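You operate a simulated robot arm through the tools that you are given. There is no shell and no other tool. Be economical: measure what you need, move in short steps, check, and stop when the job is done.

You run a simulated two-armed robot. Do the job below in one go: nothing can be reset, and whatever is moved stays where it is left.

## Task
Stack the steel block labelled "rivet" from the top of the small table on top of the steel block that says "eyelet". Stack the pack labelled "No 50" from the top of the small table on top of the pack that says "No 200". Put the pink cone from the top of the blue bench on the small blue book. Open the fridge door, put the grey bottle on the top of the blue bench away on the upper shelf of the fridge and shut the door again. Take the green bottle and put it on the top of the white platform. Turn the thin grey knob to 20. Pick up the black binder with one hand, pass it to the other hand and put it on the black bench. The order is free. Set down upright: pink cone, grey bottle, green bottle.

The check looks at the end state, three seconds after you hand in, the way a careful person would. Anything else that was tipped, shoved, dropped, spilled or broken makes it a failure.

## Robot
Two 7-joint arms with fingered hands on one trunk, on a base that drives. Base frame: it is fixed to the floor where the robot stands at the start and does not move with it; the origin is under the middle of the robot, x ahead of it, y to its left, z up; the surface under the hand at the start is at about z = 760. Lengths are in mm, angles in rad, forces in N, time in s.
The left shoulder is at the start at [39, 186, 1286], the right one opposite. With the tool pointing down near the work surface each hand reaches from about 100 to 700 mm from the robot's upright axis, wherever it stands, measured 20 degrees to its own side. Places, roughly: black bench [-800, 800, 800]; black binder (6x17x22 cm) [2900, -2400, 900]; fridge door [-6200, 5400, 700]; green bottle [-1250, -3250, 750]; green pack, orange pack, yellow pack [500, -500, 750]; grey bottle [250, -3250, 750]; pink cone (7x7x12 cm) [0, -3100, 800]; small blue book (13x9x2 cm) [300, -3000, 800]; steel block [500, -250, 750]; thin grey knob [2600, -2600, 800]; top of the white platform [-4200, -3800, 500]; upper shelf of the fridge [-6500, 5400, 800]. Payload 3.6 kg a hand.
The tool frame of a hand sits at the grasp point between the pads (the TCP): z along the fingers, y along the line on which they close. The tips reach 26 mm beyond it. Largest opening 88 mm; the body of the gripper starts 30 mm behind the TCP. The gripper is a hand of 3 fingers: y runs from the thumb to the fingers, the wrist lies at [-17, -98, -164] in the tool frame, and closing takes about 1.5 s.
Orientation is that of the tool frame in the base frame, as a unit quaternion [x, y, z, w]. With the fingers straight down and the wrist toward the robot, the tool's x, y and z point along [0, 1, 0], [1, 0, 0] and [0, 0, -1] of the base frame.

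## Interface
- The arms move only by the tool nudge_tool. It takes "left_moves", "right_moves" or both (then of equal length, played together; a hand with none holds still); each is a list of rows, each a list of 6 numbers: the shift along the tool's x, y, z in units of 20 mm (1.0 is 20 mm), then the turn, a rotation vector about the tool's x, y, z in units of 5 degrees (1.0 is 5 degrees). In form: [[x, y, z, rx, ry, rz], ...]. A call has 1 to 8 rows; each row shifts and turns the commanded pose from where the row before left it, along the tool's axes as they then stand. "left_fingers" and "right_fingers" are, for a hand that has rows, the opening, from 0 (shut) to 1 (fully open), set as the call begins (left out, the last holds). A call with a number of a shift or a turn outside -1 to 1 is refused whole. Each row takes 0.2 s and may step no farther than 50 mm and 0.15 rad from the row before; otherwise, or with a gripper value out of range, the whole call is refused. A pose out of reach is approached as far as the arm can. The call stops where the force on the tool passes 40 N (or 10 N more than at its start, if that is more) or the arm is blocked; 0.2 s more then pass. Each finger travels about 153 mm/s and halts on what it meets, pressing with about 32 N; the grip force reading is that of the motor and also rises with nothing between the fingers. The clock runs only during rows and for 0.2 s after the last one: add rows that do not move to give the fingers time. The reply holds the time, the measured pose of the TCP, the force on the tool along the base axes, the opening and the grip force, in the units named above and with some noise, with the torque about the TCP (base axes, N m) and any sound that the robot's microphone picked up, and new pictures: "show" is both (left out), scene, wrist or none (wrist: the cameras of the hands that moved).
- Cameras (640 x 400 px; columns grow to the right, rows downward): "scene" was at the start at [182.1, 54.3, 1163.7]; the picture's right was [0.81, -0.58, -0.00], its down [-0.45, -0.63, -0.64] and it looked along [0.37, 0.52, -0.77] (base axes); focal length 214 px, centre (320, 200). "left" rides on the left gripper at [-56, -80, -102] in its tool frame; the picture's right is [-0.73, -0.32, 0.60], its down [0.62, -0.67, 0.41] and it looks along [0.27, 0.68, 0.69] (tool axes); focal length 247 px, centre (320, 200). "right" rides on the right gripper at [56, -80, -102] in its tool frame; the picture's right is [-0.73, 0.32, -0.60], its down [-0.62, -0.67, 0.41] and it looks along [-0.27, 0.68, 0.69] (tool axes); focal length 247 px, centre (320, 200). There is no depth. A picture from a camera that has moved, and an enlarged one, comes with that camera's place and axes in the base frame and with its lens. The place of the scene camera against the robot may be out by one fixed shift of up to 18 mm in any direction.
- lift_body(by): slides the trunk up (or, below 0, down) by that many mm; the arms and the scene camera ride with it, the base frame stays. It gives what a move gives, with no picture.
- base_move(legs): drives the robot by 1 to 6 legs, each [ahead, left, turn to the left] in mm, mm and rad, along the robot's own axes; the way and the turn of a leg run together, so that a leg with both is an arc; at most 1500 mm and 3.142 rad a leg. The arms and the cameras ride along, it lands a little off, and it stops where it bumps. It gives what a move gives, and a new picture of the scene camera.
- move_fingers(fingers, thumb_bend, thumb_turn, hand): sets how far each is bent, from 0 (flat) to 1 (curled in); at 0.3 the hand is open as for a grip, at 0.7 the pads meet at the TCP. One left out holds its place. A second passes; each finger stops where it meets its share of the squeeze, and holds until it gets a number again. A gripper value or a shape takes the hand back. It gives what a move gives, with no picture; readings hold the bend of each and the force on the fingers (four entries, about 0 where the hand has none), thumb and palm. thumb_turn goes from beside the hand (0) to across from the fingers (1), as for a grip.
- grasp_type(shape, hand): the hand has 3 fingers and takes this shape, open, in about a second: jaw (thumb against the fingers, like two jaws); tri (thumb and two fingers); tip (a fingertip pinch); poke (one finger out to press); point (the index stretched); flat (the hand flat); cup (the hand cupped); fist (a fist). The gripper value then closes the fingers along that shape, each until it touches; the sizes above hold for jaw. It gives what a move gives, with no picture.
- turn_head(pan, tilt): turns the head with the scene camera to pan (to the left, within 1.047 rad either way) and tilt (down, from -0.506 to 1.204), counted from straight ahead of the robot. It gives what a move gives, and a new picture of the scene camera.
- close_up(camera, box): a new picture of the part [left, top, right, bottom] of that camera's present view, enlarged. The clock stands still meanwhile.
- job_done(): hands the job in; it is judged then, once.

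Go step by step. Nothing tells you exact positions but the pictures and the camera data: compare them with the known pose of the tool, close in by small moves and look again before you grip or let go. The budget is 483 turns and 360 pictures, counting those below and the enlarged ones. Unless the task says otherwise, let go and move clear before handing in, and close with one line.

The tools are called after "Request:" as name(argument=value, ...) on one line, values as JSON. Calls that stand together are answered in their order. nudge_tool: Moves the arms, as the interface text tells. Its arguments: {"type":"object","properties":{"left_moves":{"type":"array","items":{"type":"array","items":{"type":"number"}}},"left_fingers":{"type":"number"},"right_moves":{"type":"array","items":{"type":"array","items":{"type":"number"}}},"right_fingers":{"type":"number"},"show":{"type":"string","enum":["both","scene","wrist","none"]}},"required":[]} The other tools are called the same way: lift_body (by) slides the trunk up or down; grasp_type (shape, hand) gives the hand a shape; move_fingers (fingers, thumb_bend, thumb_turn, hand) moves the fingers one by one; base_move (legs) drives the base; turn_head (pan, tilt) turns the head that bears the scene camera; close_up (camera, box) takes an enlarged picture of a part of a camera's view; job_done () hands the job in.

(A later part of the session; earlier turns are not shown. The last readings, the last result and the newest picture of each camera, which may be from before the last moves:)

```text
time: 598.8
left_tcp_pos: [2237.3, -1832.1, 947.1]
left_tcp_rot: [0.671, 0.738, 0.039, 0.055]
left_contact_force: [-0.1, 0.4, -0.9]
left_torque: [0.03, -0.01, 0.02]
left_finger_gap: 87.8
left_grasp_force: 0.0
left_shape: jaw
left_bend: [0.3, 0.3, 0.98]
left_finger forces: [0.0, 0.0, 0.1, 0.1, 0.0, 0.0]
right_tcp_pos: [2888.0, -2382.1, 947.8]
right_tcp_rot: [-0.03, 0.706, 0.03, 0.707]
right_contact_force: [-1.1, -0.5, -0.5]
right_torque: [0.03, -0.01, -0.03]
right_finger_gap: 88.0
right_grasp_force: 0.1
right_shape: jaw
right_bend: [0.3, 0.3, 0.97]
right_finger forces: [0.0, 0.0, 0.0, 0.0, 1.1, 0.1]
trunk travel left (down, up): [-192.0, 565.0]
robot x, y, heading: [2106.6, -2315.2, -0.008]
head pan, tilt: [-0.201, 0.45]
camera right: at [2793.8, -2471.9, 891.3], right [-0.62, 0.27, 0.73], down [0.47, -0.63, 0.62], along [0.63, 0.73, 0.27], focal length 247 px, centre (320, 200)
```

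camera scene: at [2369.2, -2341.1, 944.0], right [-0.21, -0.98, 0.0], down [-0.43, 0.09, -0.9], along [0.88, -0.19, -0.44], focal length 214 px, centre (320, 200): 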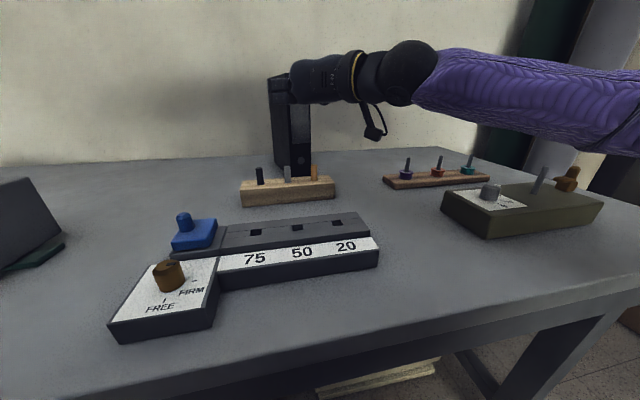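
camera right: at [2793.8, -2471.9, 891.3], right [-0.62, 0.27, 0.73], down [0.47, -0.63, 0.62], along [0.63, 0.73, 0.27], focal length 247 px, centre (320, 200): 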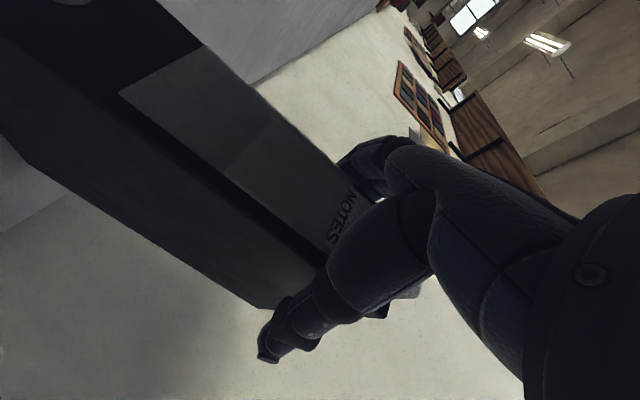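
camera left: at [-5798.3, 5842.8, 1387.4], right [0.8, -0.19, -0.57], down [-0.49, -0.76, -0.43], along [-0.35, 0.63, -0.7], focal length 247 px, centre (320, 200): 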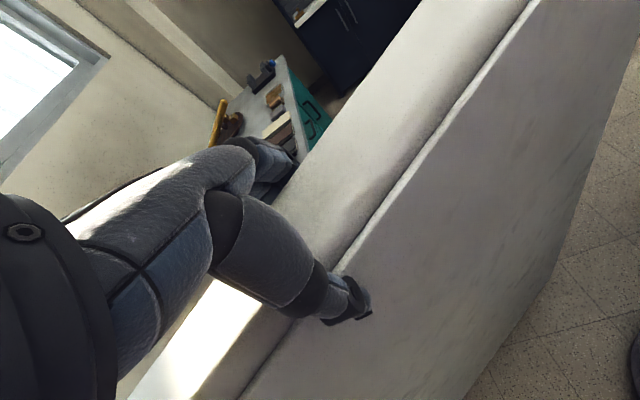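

Request:
nudge_tool(right_moves=[[0, -0.1, 0.4, 0, 0, 0], [0, 0, 0, 0, 0, 0]], show="none")

Request:
nudge_tool(right_moves=[[0, 0, 0, 0, 0, 0], [0, 0, 0, 0, 0, 0], [0, 0, 0, 0, 0, 0], [0, 0, 0, 0, 0, 0], [0, 0, 0, 0, 0, 0], [0, 0, 0, 0, 0, 0]], right_fingers=0, show="wrist")

Request:
nudge_tool(right_moves=[[-0.3, 0, 0, 0, 0, 0], [-0.6, 0, 0, 0, 0, 0], [-0.8, 0, 0, 0, 0, 0], [-0.8, 0, 0, 0, 0, 0], [-0.8, 0, 0, 0, 0, 0], [-0.8, 0, 0, 0, 0, 0], [0, 0, 0, 0, 0, 0]], show="both")

```text
time: 599.4
left_tcp_pos: [2238.0, -1832.1, 947.7]
left_tcp_rot: [0.671, 0.738, 0.038, 0.055]
left_contact_force: [0.5, 0.3, 0.0]
left_torque: [-0.01, -0.03, 0.0]
left_finger_gap: 87.9
left_grasp_force: 0.1
left_shape: jaw
left_bend: [0.3, 0.3, 0.98]
left_finger forces: [0.1, 0.0, 0.0, 0.0, 0.1, 0.0]
right_tcp_pos: [2897.9, -2383.7, 948.0]
right_tcp_rot: [-0.031, 0.706, 0.03, 0.707]
right_contact_force: [-1.1, -0.4, -0.9]
right_torque: [0.03, 0.01, 0.0]
right_finger_gap: 87.9
right_grasp_force: 0.1
right_shape: jaw
right_bend: [0.3, 0.3, 0.97]
right_finger forces: [0.0, 0.0, 0.1, 0.0, 0.8, 0.2]
trunk travel left (down, up): [-192.0, 565.0]
robot x, y, heading: [2104.0, -2314.0, -0.005]
head pan, tilt: [-0.201, 0.45]
```

```text
time: 600.8
left_tcp_pos: [2238.1, -1831.2, 947.0]
left_tcp_rot: [0.671, 0.739, 0.038, 0.056]
left_contact_force: [-0.2, 1.2, 1.5]
left_torque: [0.03, 0.05, 0.02]
left_finger_gap: 88.1
left_grasp_force: 0.0
left_shape: jaw
left_bend: [0.3, 0.3, 0.98]
left_finger forces: [0.1, 0.0, 0.0, 0.0, 0.1, 0.1]
right_tcp_pos: [2897.6, -2382.5, 948.9]
right_tcp_rot: [-0.03, 0.707, 0.03, 0.706]
right_contact_force: [0.4, 1.7, 0.2]
right_torque: [0.17, -0.15, 0.14]
right_finger_gap: 50.9
right_grasp_force: 32.2
right_shape: jaw
right_bend: [0.45, 0.56, 0.99]
right_finger forces: [17.8, 14.6, 0.1, 0.0, 35.5, 0.0]
trunk travel left (down, up): [-192.0, 565.0]
robot x, y, heading: [2105.4, -2314.3, -0.009]
head pan, tilt: [-0.201, 0.45]
camera right: at [2802.3, -2472.6, 891.4], right [-0.62, 0.27, 0.73], down [0.47, -0.63, 0.62], along [0.63, 0.73, 0.27], focal length 247 px, centre (320, 200)
```

right: 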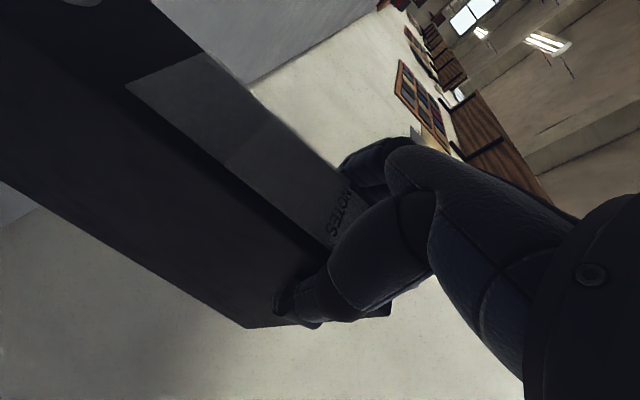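

```text
time: 602.4
left_tcp_pos: [2236.2, -1831.6, 948.8]
left_tcp_rot: [0.671, 0.738, 0.037, 0.055]
left_contact_force: [1.0, -1.0, 0.4]
left_torque: [-0.01, 0.01, 0.01]
left_finger_gap: 87.9
left_grasp_force: 0.1
left_shape: jaw
left_bend: [0.3, 0.3, 0.98]
left_finger forces: [0.0, 0.0, 0.0, 0.0, 0.0, 0.0]
right_tcp_pos: [2898.5, -2383.2, 1028.8]
right_tcp_rot: [-0.031, 0.707, 0.029, 0.706]
right_contact_force: [0.4, 0.3, -4.0]
right_torque: [-0.07, 0.26, 0.01]
right_finger_gap: 49.8
right_grasp_force: 32.1
right_shape: jaw
right_bend: [0.46, 0.56, 0.98]
right_finger forces: [21.4, 9.7, 0.0, 0.0, 36.1, 0.2]
trunk travel left (down, up): [-192.0, 565.0]
robot x, y, heading: [2107.6, -2312.1, -0.006]
head pan, tilt: [-0.201, 0.45]
camera scene: at [2369.6, -2341.1, 943.8], right [-0.21, -0.98, 0.0], down [-0.43, 0.09, -0.9], along [0.88, -0.19, -0.44], focal length 214 px, centre (320, 200)
camera right: at [2803.8, -2473.2, 971.8], right [-0.62, 0.27, 0.74], down [0.47, -0.63, 0.62], along [0.63, 0.73, 0.27], focal length 247 px, centre (320, 200)
```

scene: 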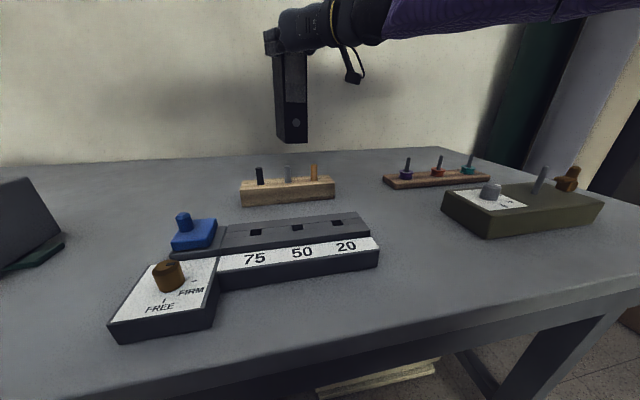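
right: 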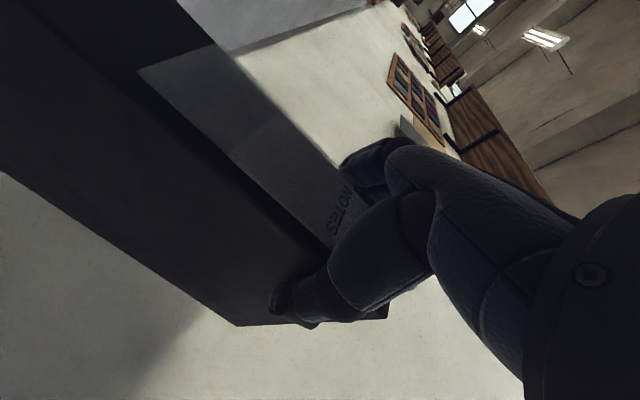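

Request:
nudge_tool(right_moves=[[-0.9, 0, 0, 0, 0, 0], [-0.9, 0, 0, 0, 0, 0], [-0.9, 0, 0, 0, 0, 0], [-0.9, 0, 0, 0, 0, 0], [0, 0, 0, 0, 0, 0]], show="none")

Request:
base_move(legs=[[-450, 0, 0]])

Request:
nudge_tool(right_moves=[[0, 0.2, -1, 0, 0, 0], [0, 0.2, -1, 0, 0, 0], [0, 0.2, -1, 0, 0, 0], [0, 0.2, -1, 0, 0, 0], [0, 0.2, -1, 0, 0, 0], [0, 0.2, -1, 0, 0, 0], [0, 0.2, -1, 0, 0, 0], [0, 0.2, -1, 0, 0, 0]], left_moves=[[0, 0, -0.5, 0, 0, 1], [0, 0, -0.5, 0, 0, 1], [0, 0, -0.5, 0, 0, 1], [0, 0, -0.5, 0, 0, 1], [0, 0, -0.5, 0, 0, 1], [0, 0, -0.5, 0, 0, 1], [0, 0, -0.5, 0, 0, 1], [0, 0, -0.5, 0, 0, 1]], show="scene")

```text
time: 603.6
left_tcp_pos: [2237.2, -1833.2, 948.1]
left_tcp_rot: [0.671, 0.739, 0.037, 0.055]
left_contact_force: [-0.5, 0.4, 0.5]
left_torque: [0.03, -0.02, 0.01]
left_finger_gap: 87.6
left_grasp_force: 0.1
left_shape: jaw
left_bend: [0.3, 0.3, 0.98]
left_finger forces: [0.0, 0.1, 0.0, 0.1, 0.0, 0.0]
right_tcp_pos: [2896.8, -2383.3, 1099.1]
right_tcp_rot: [-0.031, 0.707, 0.03, 0.705]
right_contact_force: [0.1, 0.4, -4.0]
right_torque: [-0.05, 0.27, -0.03]
right_finger_gap: 49.7
right_grasp_force: 31.9
right_shape: jaw
right_bend: [0.46, 0.56, 0.98]
right_finger forces: [21.3, 9.8, 0.0, 0.0, 36.0, 0.0]
trunk travel left (down, up): [-192.0, 565.0]
robot x, y, heading: [2107.4, -2310.4, -0.008]
head pan, tilt: [-0.201, 0.45]
```

```text
time: 606.3
left_tcp_pos: [1792.8, -1829.1, 947.4]
left_tcp_rot: [0.668, 0.741, 0.039, 0.056]
left_contact_force: [0.1, 0.4, 0.3]
left_torque: [0.02, -0.02, -0.02]
left_finger_gap: 87.8
left_grasp_force: 0.0
left_shape: jaw
left_bend: [0.3, 0.3, 0.98]
left_finger forces: [0.0, 0.1, 0.0, 0.0, 0.0, 0.0]
right_tcp_pos: [2456.9, -2375.2, 1098.9]
right_tcp_rot: [-0.033, 0.706, 0.032, 0.706]
right_contact_force: [-0.8, 0.6, -5.1]
right_torque: [0.0, 0.23, 0.02]
right_finger_gap: 49.9
right_grasp_force: 32.0
right_shape: jaw
right_bend: [0.46, 0.56, 0.98]
right_finger forces: [21.4, 9.8, 0.1, 0.0, 35.9, 0.0]
trunk travel left (down, up): [-192.0, 565.0]
robot x, y, heading: [1664.5, -2309.0, -0.007]
head pan, tilt: [-0.201, 0.45]
camera scene: at [1928.8, -2337.4, 944.0], right [-0.2, -0.98, 0.0], down [-0.43, 0.09, -0.9], along [0.88, -0.18, -0.44], focal length 214 px, centre (320, 200)
```

scene: 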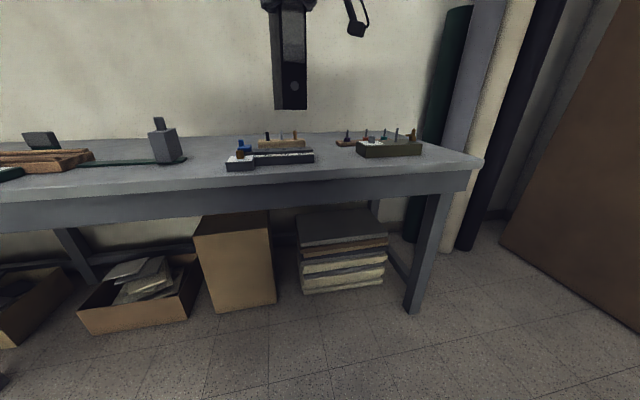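

```text
time: 608.1
left_tcp_pos: [1782.5, -1828.5, 1026.9]
left_tcp_rot: [0.882, 0.467, 0.054, 0.04]
left_contact_force: [0.5, -1.0, 1.1]
left_torque: [0.0, 0.0, 0.01]
left_finger_gap: 87.8
left_grasp_force: 0.1
left_shape: jaw
left_bend: [0.3, 0.3, 0.98]
left_finger forces: [0.0, 0.1, 0.0, 0.1, 0.1, 0.0]
right_tcp_pos: [2295.5, -2357.7, 1099.2]
right_tcp_rot: [-0.033, 0.707, 0.032, 0.706]
right_contact_force: [0.4, -1.5, -3.6]
right_torque: [0.0, 0.2, 0.0]
right_finger_gap: 49.6
right_grasp_force: 32.2
right_shape: jaw
right_bend: [0.46, 0.56, 0.98]
right_finger forces: [21.5, 9.2, 0.0, 0.0, 35.0, 0.0]
trunk travel left (down, up): [-192.0, 565.0]
robot x, y, heading: [1664.5, -2311.0, 0.005]
head pan, tilt: [-0.201, 0.45]
camera scene: at [1929.0, -2337.3, 943.9], right [-0.2, -0.98, 0.0], down [-0.43, 0.09, -0.9], along [0.88, -0.18, -0.44], focal length 214 px, centre (320, 200)
```

scene: 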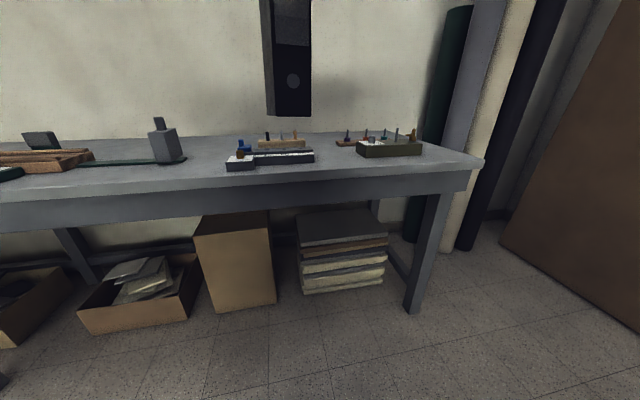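

Request:
nudge_tool(right_moves=[[0.7, 0.3, -0.9, 0, 0, 0], [0.7, 0.3, -0.9, 0, 0, 0], [0.7, 0.3, -0.9, 0, 0, 0], [0.7, 0.3, -0.9, 0, 0, 0], [0.7, 0.3, -0.9, 0, 0, 0], [0.7, 0.3, -0.9, 0, 0, 0], [0.7, 0.3, -0.9, 0, 0, 0], [0, 0, 0, 0, 0, 0]], left_moves=[[0, 0, -0.5, 0, 0, 1], [0, 0, -0.5, 0, 0, 1], [0, 0, -0.5, 0, 0, 1], [0, 0, -0.5, 0, 0, 1], [0, 0, -0.5, 0, 0, 1], [0, 0, -0.5, 0, 0, 1], [0, 0, -0.5, 0, 0, 1], [0, 0, -0.5, 0, 0, 1]], show="none")

Request:
nudge_tool(left_moves=[[1, 0, 0, 0, 0, 1], [1, 0, 0, 0, 0, 1], [1, 0, 0, 0, 0, 0], [1, 0, 0, 0, 0, 0], [1, 0, 0, 0, 0, 0], [1, 0, 0, 0, 0, 0], [1, 0, 0, 0, 0, 0], [1, 0, 0, 0, 0, 0]], show="none")

Request:
turn_head(pan=0.0, tilt=0.1)

```text
time: 609.9
left_tcp_pos: [1798.8, -1853.3, 1083.9]
left_tcp_rot: [0.988, 0.138, 0.066, 0.019]
left_contact_force: [0.6, 0.1, 1.5]
left_torque: [-0.01, 0.0, 0.01]
left_finger_gap: 88.1
left_grasp_force: 0.0
left_shape: jaw
left_bend: [0.3, 0.3, 0.98]
left_finger forces: [0.1, 0.1, 0.0, 0.0, 0.1, 0.1]
left hand out of reach, approached as far as the arm can: row 6, 7, 8
right_tcp_pos: [2167.3, -2328.3, 1000.7]
right_tcp_rot: [-0.033, 0.706, 0.033, 0.707]
right_contact_force: [0.3, -0.4, -4.4]
right_torque: [-0.04, 0.21, -0.01]
right_finger_gap: 49.4
right_grasp_force: 31.9
right_shape: jaw
right_bend: [0.46, 0.56, 0.98]
right_finger forces: [21.9, 8.8, 0.1, 0.0, 34.4, 0.0]
trunk travel left (down, up): [-192.0, 565.0]
robot x, y, heading: [1662.6, -2308.7, -0.005]
head pan, tilt: [-0.201, 0.45]
```

```text
time: 611.7
left_tcp_pos: [1957.6, -1837.1, 1099.0]
left_tcp_rot: [0.996, 0.051, 0.065, 0.012]
left_contact_force: [-0.5, 0.4, -0.8]
left_torque: [-0.02, -0.02, 0.0]
left_finger_gap: 87.9
left_grasp_force: 0.0
left_shape: jaw
left_bend: [0.3, 0.3, 0.98]
left_finger forces: [0.0, 0.0, 0.0, 0.0, 0.0, 0.0]
left hand out of reach, approached as far as the arm can: row 1, 2
right_tcp_pos: [2167.8, -2330.1, 1000.6]
right_tcp_rot: [-0.034, 0.707, 0.032, 0.706]
right_contact_force: [-0.8, 0.9, -5.1]
right_torque: [-0.04, 0.22, -0.02]
right_finger_gap: 49.2
right_grasp_force: 31.9
right_shape: jaw
right_bend: [0.46, 0.56, 0.98]
right_finger forces: [22.0, 8.8, 0.0, 0.0, 34.2, 0.0]
trunk travel left (down, up): [-192.0, 565.0]
robot x, y, heading: [1665.4, -2309.4, -0.001]
head pan, tilt: [-0.201, 0.45]
```

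```text
time: 612.5
left_tcp_pos: [1957.7, -1837.8, 1098.0]
left_tcp_rot: [0.996, 0.051, 0.067, 0.012]
left_contact_force: [0.3, 0.0, -0.1]
left_torque: [0.01, 0.0, 0.0]
left_finger_gap: 87.9
left_grasp_force: 0.0
left_shape: jaw
left_bend: [0.3, 0.3, 0.98]
left_finger forces: [0.0, 0.0, 0.0, 0.0, 0.0, 0.0]
right_tcp_pos: [2167.3, -2329.5, 1000.9]
right_tcp_rot: [-0.032, 0.707, 0.033, 0.706]
right_contact_force: [0.8, 0.3, -3.9]
right_torque: [-0.06, 0.23, 0.0]
right_finger_gap: 49.6
right_grasp_force: 32.3
right_shape: jaw
right_bend: [0.46, 0.56, 0.98]
right_finger forces: [22.1, 8.7, 0.0, 0.0, 34.2, 0.1]
trunk travel left (down, up): [-192.0, 565.0]
robot x, y, heading: [1665.2, -2309.4, 0.002]
head pan, tilt: [0.0, 0.099]
camera scene: at [1931.0, -2319.1, 976.4], right [0.0, -1.0, 0.0], down [-0.1, 0.0, -0.99], along [0.99, 0.0, -0.1], focal length 214 px, centre (320, 200)
```

scene: 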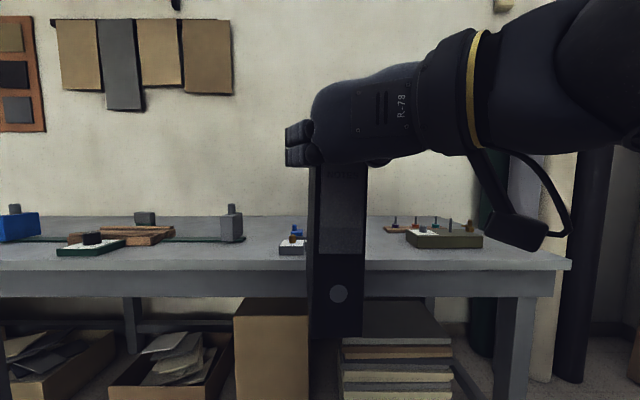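

Request:
nudge_tool(left_moves=[[0.4, 0.9, -0.2, 0, -0.75, 0], [0.4, 0.9, -0.2, 0, -0.75, 0], [0.45, 1, -0.2, 0, 0, 0], [0.45, 1, -0.2, 0, 0, 0], [0.45, 1, -0.2, 0, 0, 0], [0.45, 1, 0, 0, 0, 0], [0.45, 1, 0, 0, 0, 0], [0.45, 1, 0, 0, 0, 0]], show="none")

Request:
nudge_tool(left_moves=[[0.45, 1, 0, 0, 0, 0], [0.45, 1, 0, 0, 0, 0], [0.45, 1, 0, 0, 0, 0], [0.45, 1, 0, 0, 0, 0], [0.45, 1, 0, 0, 0, 0], [0.45, 1, 0, 0, 0, 0], [0.45, 1, 0, 0, 0, 0], [0.45, 1, 0, 0, 0, 0]], show="none")

Request:
nudge_tool(left_moves=[[0.45, 1, 0, 0, 0, 0], [0.45, 1, 0, 0, 0, 0], [0.45, 1, 0, 0, 0, 0], [0.45, 1, 0, 0, 0, 0], [0.45, 1, 0, 0, 0, 0], [0.45, 1, 0, 0, 0, 0], [0, 0, 0, 0, 0, 0]], show="both")

```text
time: 614.3
left_tcp_pos: [2041.3, -1985.3, 1125.0]
left_tcp_rot: [0.999, 0.05, 0.0, 0.016]
left_contact_force: [0.5, 0.1, -0.6]
left_torque: [-0.03, 0.01, -0.02]
left_finger_gap: 88.0
left_grasp_force: 0.0
left_shape: jaw
left_bend: [0.3, 0.3, 0.98]
left_finger forces: [0.0, 0.0, 0.0, 0.0, 0.0, 0.1]
right_tcp_pos: [2166.6, -2329.7, 1000.3]
right_tcp_rot: [-0.034, 0.707, 0.032, 0.706]
right_contact_force: [0.6, -0.1, -3.7]
right_torque: [-0.02, 0.24, 0.02]
right_finger_gap: 49.5
right_grasp_force: 32.0
right_shape: jaw
right_bend: [0.46, 0.56, 0.98]
right_finger forces: [22.1, 8.8, 0.0, 0.0, 34.3, 0.1]
trunk travel left (down, up): [-192.0, 565.0]
robot x, y, heading: [1666.4, -2310.6, 0.004]
head pan, tilt: [0.0, 0.099]
```

```text
time: 616.1
left_tcp_pos: [2128.9, -2137.1, 1131.0]
left_tcp_rot: [0.999, 0.051, 0.0, 0.015]
left_contact_force: [-0.2, 0.4, 0.3]
left_torque: [0.01, -0.01, 0.02]
left_finger_gap: 87.9
left_grasp_force: 0.1
left_shape: jaw
left_bend: [0.3, 0.3, 0.98]
left_finger forces: [0.0, 0.0, 0.1, 0.0, 0.0, 0.1]
right_tcp_pos: [2167.0, -2328.9, 1000.1]
right_tcp_rot: [-0.033, 0.707, 0.032, 0.706]
right_contact_force: [0.1, 0.3, -4.8]
right_torque: [-0.02, 0.24, -0.01]
right_finger_gap: 49.3
right_grasp_force: 32.8
right_shape: jaw
right_bend: [0.46, 0.56, 0.98]
right_finger forces: [22.2, 8.7, 0.0, 0.0, 34.2, 0.0]
trunk travel left (down, up): [-192.0, 565.0]
robot x, y, heading: [1665.3, -2313.8, -0.002]
head pan, tilt: [0.0, 0.099]
```

```text
time: 617.7
left_tcp_pos: [2174.1, -2212.4, 1133.9]
left_tcp_rot: [0.999, 0.051, 0.001, 0.016]
left_contact_force: [0.1, -0.2, -0.3]
left_torque: [-0.03, -0.03, 0.02]
left_finger_gap: 87.9
left_grasp_force: 0.1
left_shape: jaw
left_bend: [0.3, 0.3, 0.98]
left_finger forces: [0.0, 0.0, 0.0, 0.1, 0.0, 0.0]
left hand out of reach, approached as far as the arm can: row 5, 6
right_tcp_pos: [2167.5, -2328.2, 1000.0]
right_tcp_rot: [-0.033, 0.707, 0.032, 0.706]
right_contact_force: [0.4, -0.8, -4.4]
right_torque: [-0.01, 0.22, 0.0]
right_finger_gap: 49.6
right_grasp_force: 32.0
right_shape: jaw
right_bend: [0.46, 0.56, 0.98]
right_finger forces: [22.1, 8.8, 0.0, 0.1, 34.2, 0.1]
trunk travel left (down, up): [-192.0, 565.0]
robot x, y, heading: [1666.3, -2310.7, -0.004]
head pan, tilt: [0.0, 0.099]
camera scene: at [1931.0, -2319.1, 976.5], right [0.0, -1.0, 0.0], down [-0.1, 0.0, -0.99], along [0.99, 0.0, -0.1], focal length 214 px, centre (320, 200)
camera left: at [2111.5, -2135.8, 1234.2], right [-0.76, 0.22, -0.61], down [0.55, 0.71, -0.43], along [0.34, -0.67, -0.67], focal length 247 px, centre (320, 200)
```

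scene: 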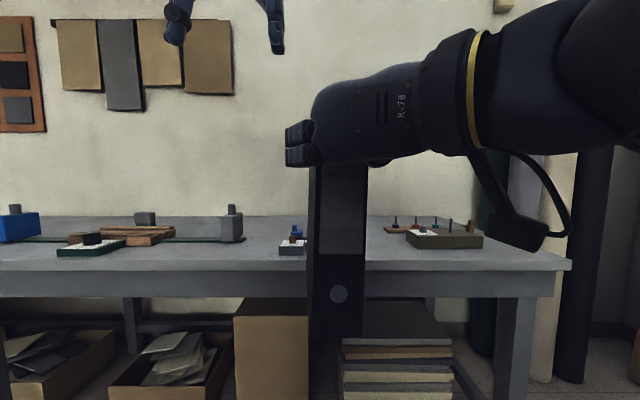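
left: 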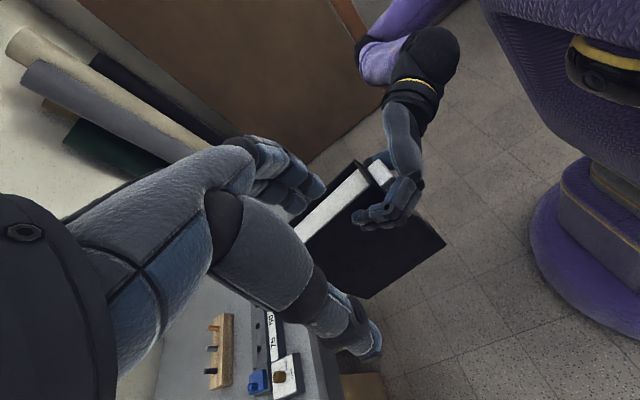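

Request:
nudge_tool(right_moves=[[0.5, 0.65, -0.4, 0, 0, 0], [0.5, 0.65, -0.4, 0, 0, 0], [0.5, 0.65, -0.4, 0, 0, 0], [0.5, 0.65, -0.4, 0, 0, 0], [0.5, 0.65, -0.4, 0, 0, 0], [0.5, 0.65, -0.4, 0, 0, 0], [0.5, 0.65, -0.4, 0, 0, 0], [0.5, 0.65, -0.4, 0, 0, 0]], left_moves=[[0, 0, 0.3, 0, 0, 0], [0, 0, 0.3, 0, 0, 0], [0, 0, 0.3, 0, 0, 0], [0, 0, 0.3, 0, 0, 0], [0, 0, 0.3, 0, 0, 0], [0, 0, 0.3, 0, 0, 0], [0, 0, 0.3, 0, 0, 0], [0, 0, 0.3, 0, 0, 0]], show="both")

```text
time: 619.7
left_tcp_pos: [2173.4, -2214.6, 1087.4]
left_tcp_rot: [0.999, 0.05, 0.0, 0.016]
left_contact_force: [0.5, -0.7, -0.2]
left_torque: [0.01, 0.0, 0.01]
left_finger_gap: 87.9
left_grasp_force: 0.0
left_shape: jaw
left_bend: [0.3, 0.3, 0.98]
left_finger forces: [0.0, 0.0, 0.0, 0.1, 0.0, 0.0]
right_tcp_pos: [2126.6, -2254.9, 933.8]
right_tcp_rot: [0.005, 0.703, 0.006, 0.711]
right_contact_force: [0.8, -0.1, -3.9]
right_torque: [-0.02, 0.24, 0.01]
right_finger_gap: 49.3
right_grasp_force: 32.1
right_shape: jaw
right_bend: [0.46, 0.56, 0.98]
right_finger forces: [22.4, 8.5, 0.0, 0.1, 34.0, 0.1]
trunk travel left (down, up): [-192.0, 565.0]
robot x, y, heading: [1664.3, -2312.2, -0.003]
head pan, tilt: [0.0, 0.099]
stopped in row 8 (right hand): the arm was blocked; the commanded pose is now the measured one
camera scene: at [1931.2, -2319.6, 975.7], right [0.0, -1.0, 0.0], down [-0.11, 0.0, -0.99], along [0.99, 0.0, -0.11], focal length 214 px, centre (320, 200)
camera right: at [2025.4, -2335.9, 874.0], right [-0.61, 0.31, 0.73], down [0.4, -0.67, 0.62], along [0.68, 0.67, 0.29], focal length 247 px, centre (320, 200)
camera left: at [2110.1, -2136.3, 1187.7], right [-0.76, 0.22, -0.61], down [0.55, 0.71, -0.43], along [0.34, -0.67, -0.67], focal length 247 px, centre (320, 200)
```

scene: 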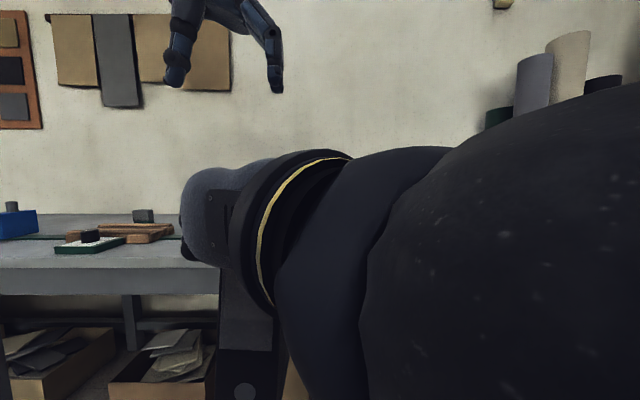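
right: 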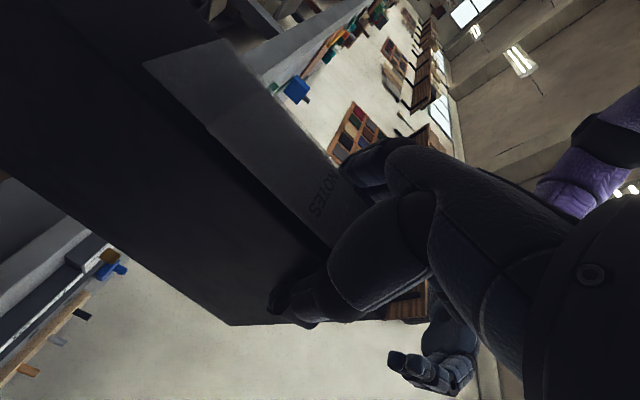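
left: 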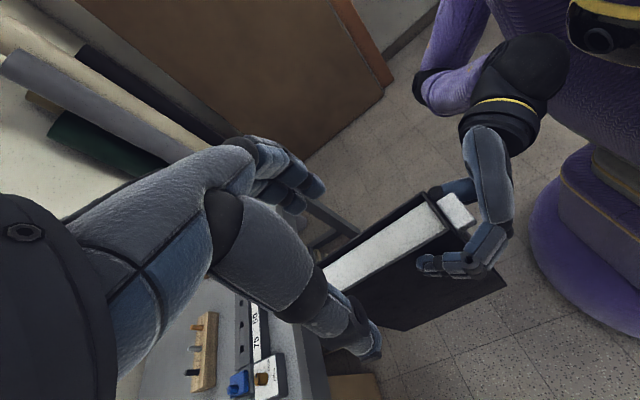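

Request:
nudge_tool(left_moves=[[0.63, 0.73, 0.3, 0, 0, 0.38], [0.63, 0.73, 0.3, 0, 0, 0.38], [0.63, 0.73, 0.3, 0, 0, 0.38], [0, 0, 0.6, 0, 0, 0], [0, 0, 0.6, 0, 0, 0], [0, 0, 0.6, 0, 0, 0], [0, 0, 0, 0, 0, 0]], show="wrist")

```text
time: 621.3
left_tcp_pos: [2189.3, -2227.4, 1034.1]
left_tcp_rot: [1.0, 0.0, 0.001, 0.016]
left_contact_force: [0.6, 0.4, 0.7]
left_torque: [0.0, -0.02, 0.02]
left_finger_gap: 88.0
left_grasp_force: 0.1
left_shape: jaw
left_bend: [0.3, 0.3, 0.98]
left_finger forces: [0.0, 0.1, 0.0, 0.1, 0.0, 0.0]
left hand out of reach, approached as far as the arm can: row 2, 3
right_tcp_pos: [2125.8, -2254.1, 933.5]
right_tcp_rot: [0.004, 0.701, 0.007, 0.713]
right_contact_force: [-0.3, 0.7, -4.6]
right_torque: [0.01, 0.27, -0.01]
right_finger_gap: 49.5
right_grasp_force: 31.9
right_shape: jaw
right_bend: [0.46, 0.56, 0.98]
right_finger forces: [22.3, 8.5, 0.0, 0.1, 34.1, 0.0]
trunk travel left (down, up): [-192.0, 565.0]
robot x, y, heading: [1661.1, -2308.2, 0.001]
head pan, tilt: [0.0, 0.099]
camera left: at [2134.9, -2143.8, 1134.1], right [-0.73, 0.3, -0.61], down [0.62, 0.65, -0.43], along [0.27, -0.7, -0.66], focal length 247 px, centre (320, 200)
```

left: 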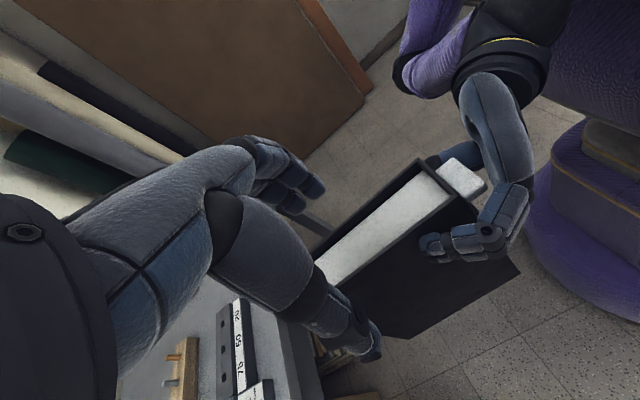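

The left hand can't reach the top comfortably. I'll extend the right hand forward and have the left hand take the spine from the front below the right hand.

Request:
nudge_tool(right_moves=[[0, 0, 0.9, 0, 0, 0], [0, 0, 0.9, 0, 0, 0], [0, 0, 0.9, 0, 0, 0], [-0.3, 0, 0.9, 0, 0, 0], [-0.3, 0, 0.9, 0, 0, 0], [-0.3, 0, 0.9, 0, 0, 0], [-0.3, 0, 0.9, 0, 0, 0], [-0.3, 0, 0, 0, 0, 0]], left_moves=[[0, -0.6, -0.6, 0, 0, 0], [0, -0.8, -0.6, 0, 0, 0], [0, -0.9, -0.3, 0, 0, 0], [0, -0.9, 0, 0, 0, 0], [0, -0.9, 0, 0, 0, 0], [0, -0.9, 0, 0, 0, 0], [0, -0.9, 0, 0, 0, 0], [0, -0.9, 0, 0, 0, 0]], show="none")

Request:
nudge_tool(left_moves=[[0, 0, 0, 0, 1, 0], [0, 0, 0, 0, 1, 0], [0, 0, 0, 0, 1, 0], [0, 0, 0, 0, 1, 0], [0, 0, 0, 0, 1, 0], [0, 0, 0, 0, 1, 0], [0, 0, 0, 0, 1, 0], [0, 0, 0, 0, 1, 0]], show="none")

Request:
nudge_tool(left_moves=[[0, 0, 0, 0, 1, 0], [0, 0, 0, 0, 1, 0], [0, 0, 0, 0, 1, 0], [0, 0, 0, 0, 1, 0], [0, 0, 0, 0, 1, 0], [0, 0, 0, 0, 1, 0], [0, 0, 0, 0, 1, 0], [0, 0, 0, 0, 1, 0]], show="none")

Request:
nudge_tool(left_moves=[[0, 0, 0, 0, 1, 0], [0, 0, 0, 0, 1, 0], [0, 0, 0, 0, 0, 0]], show="both")

```text
time: 623.1
left_tcp_pos: [2188.9, -2091.4, 1060.3]
left_tcp_rot: [1.0, 0.001, 0.001, 0.016]
left_contact_force: [-0.4, 0.1, -0.1]
left_torque: [-0.01, -0.01, 0.02]
left_finger_gap: 87.8
left_grasp_force: 0.1
left_shape: jaw
left_bend: [0.3, 0.3, 0.98]
left_finger forces: [0.0, 0.0, 0.0, 0.0, 0.0, 0.0]
right_tcp_pos: [2251.1, -2254.7, 967.0]
right_tcp_rot: [0.004, 0.702, 0.006, 0.712]
right_contact_force: [-0.8, 0.1, -4.3]
right_torque: [0.03, 0.25, 0.02]
right_finger_gap: 49.4
right_grasp_force: 32.2
right_shape: jaw
right_bend: [0.46, 0.56, 0.98]
right_finger forces: [22.6, 8.3, 0.0, 0.0, 33.6, 0.0]
trunk travel left (down, up): [-192.0, 565.0]
robot x, y, heading: [1663.4, -2313.0, -0.001]
head pan, tilt: [0.0, 0.099]
```

```text
time: 624.9
left_tcp_pos: [2190.1, -2090.0, 1058.9]
left_tcp_rot: [0.939, 0.005, 0.344, 0.015]
left_contact_force: [-0.5, 0.1, -1.1]
left_torque: [-0.02, 0.03, -0.03]
left_finger_gap: 87.8
left_grasp_force: 0.2
left_shape: jaw
left_bend: [0.3, 0.3, 0.98]
left_finger forces: [0.1, 0.1, 0.0, 0.0, 0.1, 0.0]
right_tcp_pos: [2250.5, -2255.9, 966.5]
right_tcp_rot: [0.004, 0.702, 0.007, 0.713]
right_contact_force: [0.4, -0.3, -3.6]
right_torque: [-0.02, 0.25, 0.04]
right_finger_gap: 49.5
right_grasp_force: 31.8
right_shape: jaw
right_bend: [0.46, 0.56, 0.98]
right_finger forces: [22.3, 8.4, 0.1, 0.1, 33.4, 0.0]
trunk travel left (down, up): [-192.0, 565.0]
robot x, y, heading: [1665.0, -2309.2, 0.006]
head pan, tilt: [0.0, 0.099]
```

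```text
time: 626.7
left_tcp_pos: [2190.3, -2090.3, 1059.6]
left_tcp_rot: [0.765, 0.011, 0.644, 0.012]
left_contact_force: [-0.2, 0.5, -0.2]
left_torque: [-0.03, 0.03, 0.03]
left_finger_gap: 87.8
left_grasp_force: 0.0
left_shape: jaw
left_bend: [0.3, 0.3, 0.98]
left_finger forces: [0.0, 0.1, 0.0, 0.0, 0.0, 0.1]
right_tcp_pos: [2252.4, -2254.6, 965.9]
right_tcp_rot: [0.005, 0.702, 0.007, 0.712]
right_contact_force: [0.7, -1.1, -4.1]
right_torque: [0.0, 0.2, -0.02]
right_finger_gap: 49.3
right_grasp_force: 32.1
right_shape: jaw
right_bend: [0.46, 0.56, 0.98]
right_finger forces: [22.2, 8.4, 0.0, 0.1, 33.5, 0.0]
trunk travel left (down, up): [-192.0, 565.0]
robot x, y, heading: [1663.7, -2310.7, 0.0]
head pan, tilt: [0.0, 0.099]
```

```text
time: 627.5
left_tcp_pos: [2189.8, -2090.4, 1059.0]
left_tcp_rot: [0.705, 0.013, 0.709, 0.012]
left_contact_force: [0.1, 0.2, -0.2]
left_torque: [-0.05, -0.01, -0.01]
left_finger_gap: 87.8
left_grasp_force: 0.1
left_shape: jaw
left_bend: [0.3, 0.3, 0.98]
left_finger forces: [0.1, 0.0, 0.0, 0.0, 0.0, 0.0]
right_tcp_pos: [2251.3, -2254.5, 965.8]
right_tcp_rot: [0.004, 0.702, 0.006, 0.712]
right_contact_force: [0.1, 0.4, -4.2]
right_torque: [0.02, 0.25, -0.01]
right_finger_gap: 49.2
right_grasp_force: 32.4
right_shape: jaw
right_bend: [0.46, 0.56, 0.98]
right_finger forces: [22.3, 8.4, 0.1, 0.0, 33.5, 0.0]
trunk travel left (down, up): [-192.0, 565.0]
robot x, y, heading: [1663.9, -2310.4, 0.001]
head pan, tilt: [0.0, 0.099]
camera scene: at [1931.1, -2319.0, 976.5], right [0.0, -1.0, 0.0], down [-0.1, 0.0, -0.99], along [0.99, 0.0, -0.1], focal length 214 px, centre (320, 200)
camera left: at [2088.9, -2012.2, 1001.1], right [0.6, 0.3, -0.74], down [0.41, 0.69, 0.6], along [0.69, -0.67, 0.29], focal length 247 px, centre (320, 200)
```

scene: 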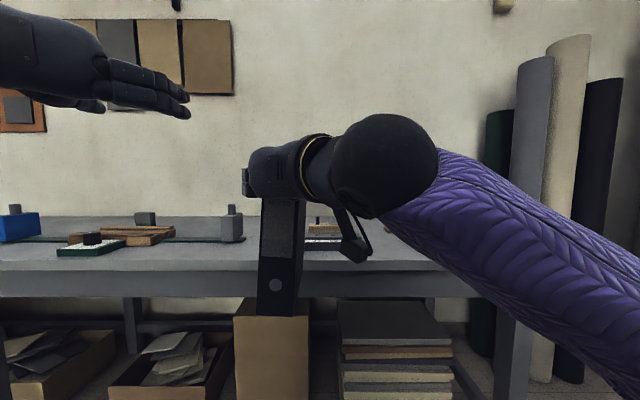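
left: 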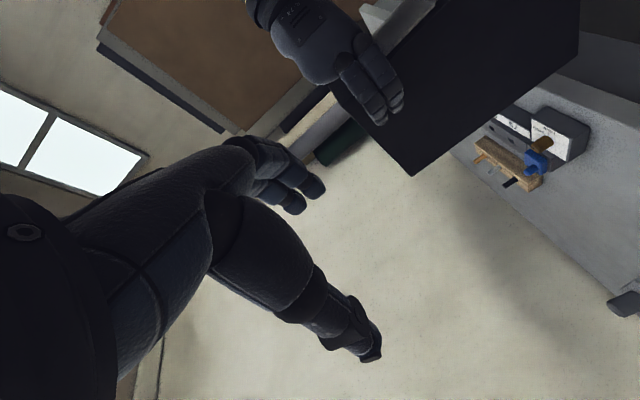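

Request:
nudge_tool(left_moves=[[-1, 0, -0.5, 0, 0, 0], [-1, 0, -0.5, 0, 0, 0], [-1, 0, -0.5, 0, 0, 0], [-1, 0, -0.5, 0, 0, 0], [-1, 0, -0.5, 0, 0, 0], [-1, 0, -0.5, 0, 0, 0], [-1, 0, -0.3, 0, 0, 0], [-1, 0, 0, 0, 0, 0]], show="none")

Request:
nudge_tool(left_moves=[[-1, 0, 0, 0, 0, 0], [-1, 0, 0, 0, 0, 0], [-1, 0, 0, 0, 0, 0], [-0.35, 0, 0, 0, 0, 0], [0, 0, 0, 0, 0, 0]], show="none")

Request:
nudge_tool(left_moves=[[0, 1, 0, 0, 0, 0], [0, 1, 0, 0, 0, 0], [0, 1, 0, 0, 0, 0], [0, 1, 0, 0, 0, 0], [0, 1, 0, 0, 0, 0], [0, 1, 0, 0, 0, 0], [0, 1, 0, 0, 0, 0], [0, 0, 0, 0, 0, 0]], show="both")

```text
time: 629.3
left_tcp_pos: [2143.1, -2089.3, 895.2]
left_tcp_rot: [0.706, 0.012, 0.708, 0.011]
left_contact_force: [0.5, 0.7, -1.1]
left_torque: [0.01, -0.02, -0.03]
left_finger_gap: 87.7
left_grasp_force: 0.1
left_shape: jaw
left_bend: [0.3, 0.3, 0.98]
left_finger forces: [0.0, 0.0, 0.0, 0.1, 0.1, 0.0]
left hand out of reach, approached as far as the arm can: row 2, 3, 4, 5
right_tcp_pos: [2252.0, -2254.0, 966.0]
right_tcp_rot: [0.004, 0.702, 0.007, 0.712]
right_contact_force: [-0.6, 0.2, -3.8]
right_torque: [0.0, 0.25, 0.01]
right_finger_gap: 49.3
right_grasp_force: 32.4
right_shape: jaw
right_bend: [0.46, 0.56, 0.98]
right_finger forces: [22.3, 8.5, 0.0, 0.0, 33.6, 0.0]
trunk travel left (down, up): [-192.0, 565.0]
robot x, y, heading: [1664.3, -2311.1, 0.004]
head pan, tilt: [0.0, 0.099]
```

```text
time: 630.5
left_tcp_pos: [2143.5, -2093.1, 828.8]
left_tcp_rot: [0.706, 0.011, 0.708, 0.011]
left_contact_force: [-0.5, 0.1, -0.8]
left_torque: [0.0, 0.0, 0.0]
left_finger_gap: 87.7
left_grasp_force: 0.1
left_shape: jaw
left_bend: [0.3, 0.3, 0.98]
left_finger forces: [0.0, 0.0, 0.0, 0.1, 0.1, 0.1]
right_tcp_pos: [2252.7, -2253.6, 966.5]
right_tcp_rot: [0.004, 0.702, 0.006, 0.712]
right_contact_force: [0.1, -1.1, -3.7]
right_torque: [-0.03, 0.24, -0.01]
right_finger_gap: 49.3
right_grasp_force: 32.2
right_shape: jaw
right_bend: [0.46, 0.56, 0.98]
right_finger forces: [22.2, 8.5, 0.1, 0.0, 33.5, 0.0]
trunk travel left (down, up): [-192.0, 565.0]
robot x, y, heading: [1663.7, -2314.4, -0.001]
head pan, tilt: [0.0, 0.099]
```

```text
time: 632.3
left_tcp_pos: [2150.3, -2205.5, 862.3]
left_tcp_rot: [0.707, 0.01, 0.707, 0.011]
left_contact_force: [-1.1, 0.1, -0.2]
left_torque: [0.04, 0.01, -0.01]
left_finger_gap: 87.7
left_grasp_force: 0.0
left_shape: jaw
left_bend: [0.3, 0.3, 0.98]
left_finger forces: [0.0, 0.0, 0.0, 0.0, 0.0, 0.0]
left hand out of reach, approached as far as the arm can: row 5, 6, 7
right_tcp_pos: [2251.5, -2255.5, 967.8]
right_tcp_rot: [0.005, 0.702, 0.007, 0.712]
right_contact_force: [0.6, 0.1, -3.6]
right_torque: [0.04, 0.22, 0.01]
right_finger_gap: 49.2
right_grasp_force: 31.8
right_shape: jaw
right_bend: [0.46, 0.56, 0.98]
right_finger forces: [22.4, 8.4, 0.0, 0.1, 33.3, 0.0]
trunk travel left (down, up): [-192.0, 565.0]
robot x, y, heading: [1664.3, -2312.1, -0.002]
head pan, tilt: [0.0, 0.099]
camera scene: at [1931.1, -2319.0, 976.4], right [0.0, -1.0, 0.0], down [-0.1, 0.0, -0.99], along [0.99, 0.0, -0.1], focal length 214 px, centre (320, 200)
camera left: at [2049.9, -2126.5, 804.4], right [0.6, 0.3, -0.74], down [0.41, 0.68, 0.6], along [0.69, -0.67, 0.29], focal length 247 px, centre (320, 200)
```

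scene: 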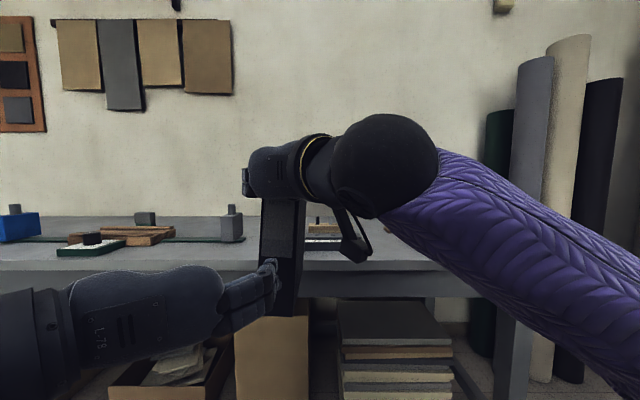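
left: 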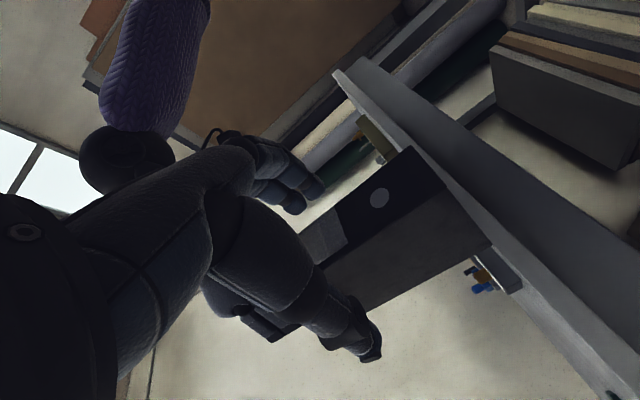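

Request:
nudge_tool(right_moves=[[-0.5, 0.6, 0, 0, 0, 0], [-0.5, 0.6, 0, 0, 0, 0], [0, 0.6, 0, 0, 0, 0], [0, 0.6, 0, 0, 0, 0], [0, 0, 0, 0, 0, 0]], show="none")

Request:
close_up(camera="left", box=[0, 0, 640, 400])

```text
time: 633.5
left_tcp_pos: [2151.3, -2204.7, 861.8]
left_tcp_rot: [0.707, 0.011, 0.707, 0.011]
left_contact_force: [-0.2, -0.8, -0.6]
left_torque: [-0.01, 0.0, 0.0]
left_finger_gap: 87.7
left_grasp_force: 0.0
left_shape: jaw
left_bend: [0.3, 0.3, 0.98]
left_finger forces: [0.0, 0.1, 0.1, 0.0, 0.1, 0.0]
right_tcp_pos: [2251.2, -2207.2, 986.7]
right_tcp_rot: [0.004, 0.701, 0.007, 0.713]
right_contact_force: [0.1, 0.5, -3.7]
right_torque: [-0.04, 0.21, -0.02]
right_finger_gap: 49.4
right_grasp_force: 31.2
right_shape: jaw
right_bend: [0.46, 0.56, 0.98]
right_finger forces: [22.3, 8.5, 0.1, 0.1, 33.3, 0.0]
trunk travel left (down, up): [-192.0, 565.0]
robot x, y, heading: [1661.5, -2311.5, -0.002]
head pan, tilt: [0.0, 0.099]
```

```text
1.00 times, centred on (320, 200) of left (not enlarged: the box is as wide or as high as the picture)
camera zoom: at [2050.0, -2126.3, 804.3], right [0.6, 0.3, -0.74], down [0.41, 0.68, 0.6], along [0.69, -0.67, 0.29], focal length 247 px, centre (320, 200)
```

zoom: 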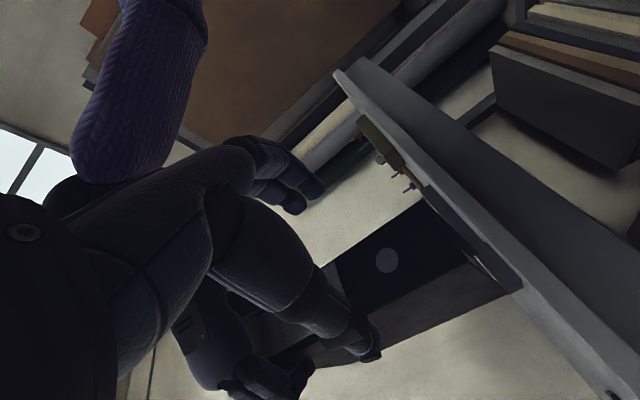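

Request:
nudge_tool(left_moves=[[0.8, -0.7, 0, 0, 0, 0], [0.85, -0.7, 0, 0, 0, 0], [0, 0, 0.7, 0, 0, 0], [0, 0, 0.7, 0, 0, 0], [0, 0, 0.7, 0, 0, 0], [0, 0, 0, 0, 0, 0]], show="both")

```text
time: 634.9
left_tcp_pos: [2193.0, -2175.5, 894.1]
left_tcp_rot: [0.706, 0.011, 0.708, 0.01]
left_contact_force: [0.2, -0.1, 0.3]
left_torque: [0.0, 0.03, 0.02]
left_finger_gap: 87.8
left_grasp_force: 0.0
left_shape: jaw
left_bend: [0.3, 0.3, 0.98]
left_finger forces: [0.0, 0.0, 0.0, 0.1, 0.1, 0.0]
right_tcp_pos: [2251.3, -2206.9, 986.1]
right_tcp_rot: [0.004, 0.703, 0.007, 0.712]
right_contact_force: [0.5, -0.2, -4.6]
right_torque: [-0.03, 0.22, -0.01]
right_finger_gap: 49.3
right_grasp_force: 32.5
right_shape: jaw
right_bend: [0.46, 0.56, 0.98]
right_finger forces: [22.4, 8.5, 0.0, 0.1, 33.5, 0.0]
trunk travel left (down, up): [-192.0, 565.0]
robot x, y, heading: [1664.3, -2309.7, -0.001]
head pan, tilt: [0.0, 0.099]
camera scene: at [1931.1, -2319.0, 976.5], right [0.0, -1.0, 0.0], down [-0.1, 0.0, -0.99], along [0.99, 0.0, -0.1], focal length 214 px, centre (320, 200)
camera left: at [2091.8, -2097.6, 835.8], right [0.6, 0.3, -0.74], down [0.41, 0.69, 0.6], along [0.69, -0.67, 0.29], focal length 247 px, centre (320, 200)
```

scene: 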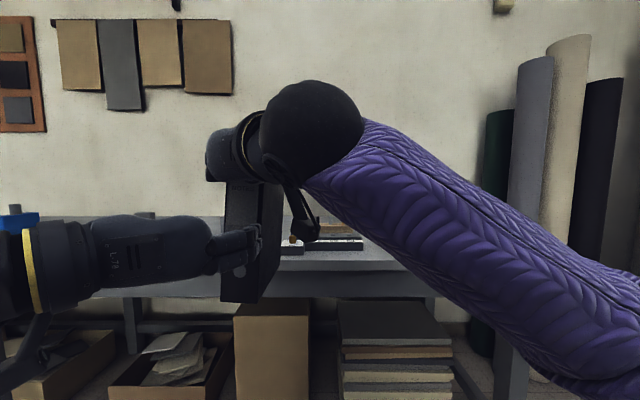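
left: 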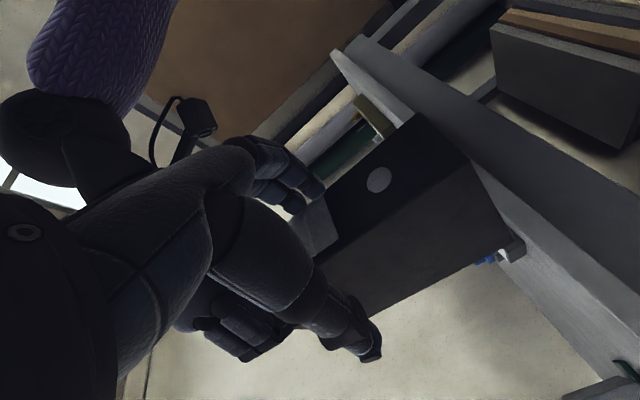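

Request:
nudge_tool(left_moves=[[0, 0, -1, 0, 0, 0], [-0.4, 0.8, 0, 0, 0, 0], [-0.4, 0.78, 0, 0, 0, 0], [0, 0, 0.8, 0, 0, 0], [0, 0, 0, 0, 0, 0]], show="both")

```text
time: 636.1
left_tcp_pos: [2189.7, -2207.1, 877.5]
left_tcp_rot: [0.707, 0.012, 0.707, 0.01]
left_contact_force: [-0.7, 0.8, -0.1]
left_torque: [0.03, -0.03, 0.02]
left_finger_gap: 87.6
left_grasp_force: 0.1
left_shape: jaw
left_bend: [0.3, 0.3, 0.98]
left_finger forces: [0.0, 0.0, 0.0, 0.1, 0.0, 0.1]
right_tcp_pos: [2250.9, -2208.1, 987.2]
right_tcp_rot: [0.004, 0.702, 0.006, 0.712]
right_contact_force: [-0.7, -0.1, -4.4]
right_torque: [-0.02, 0.22, 0.0]
right_finger_gap: 49.4
right_grasp_force: 31.6
right_shape: jaw
right_bend: [0.46, 0.56, 0.98]
right_finger forces: [22.3, 8.5, 0.0, 0.0, 33.4, 0.0]
trunk travel left (down, up): [-192.0, 565.0]
robot x, y, heading: [1662.1, -2309.1, 0.001]
head pan, tilt: [0.0, 0.099]
camera scene: at [1931.1, -2319.0, 976.5], right [0.0, -1.0, 0.0], down [-0.1, 0.0, -0.99], along [0.99, 0.0, -0.1], focal length 214 px, centre (320, 200)
camera left: at [2088.1, -2129.6, 819.4], right [0.6, 0.3, -0.74], down [0.41, 0.69, 0.6], along [0.69, -0.67, 0.29], focal length 247 px, centre (320, 200)
```

scene: 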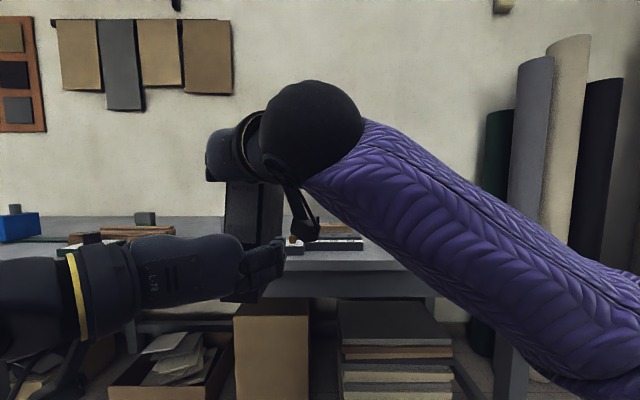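
left: 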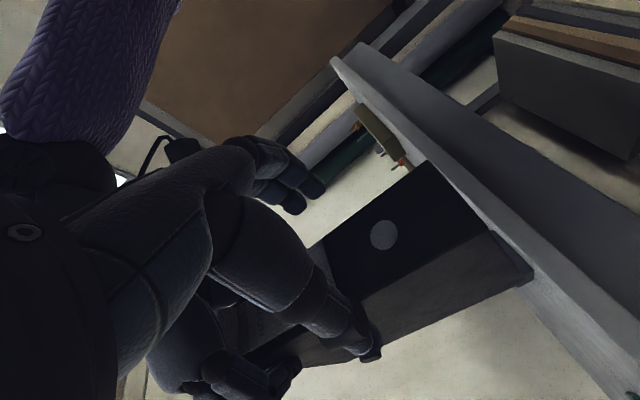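

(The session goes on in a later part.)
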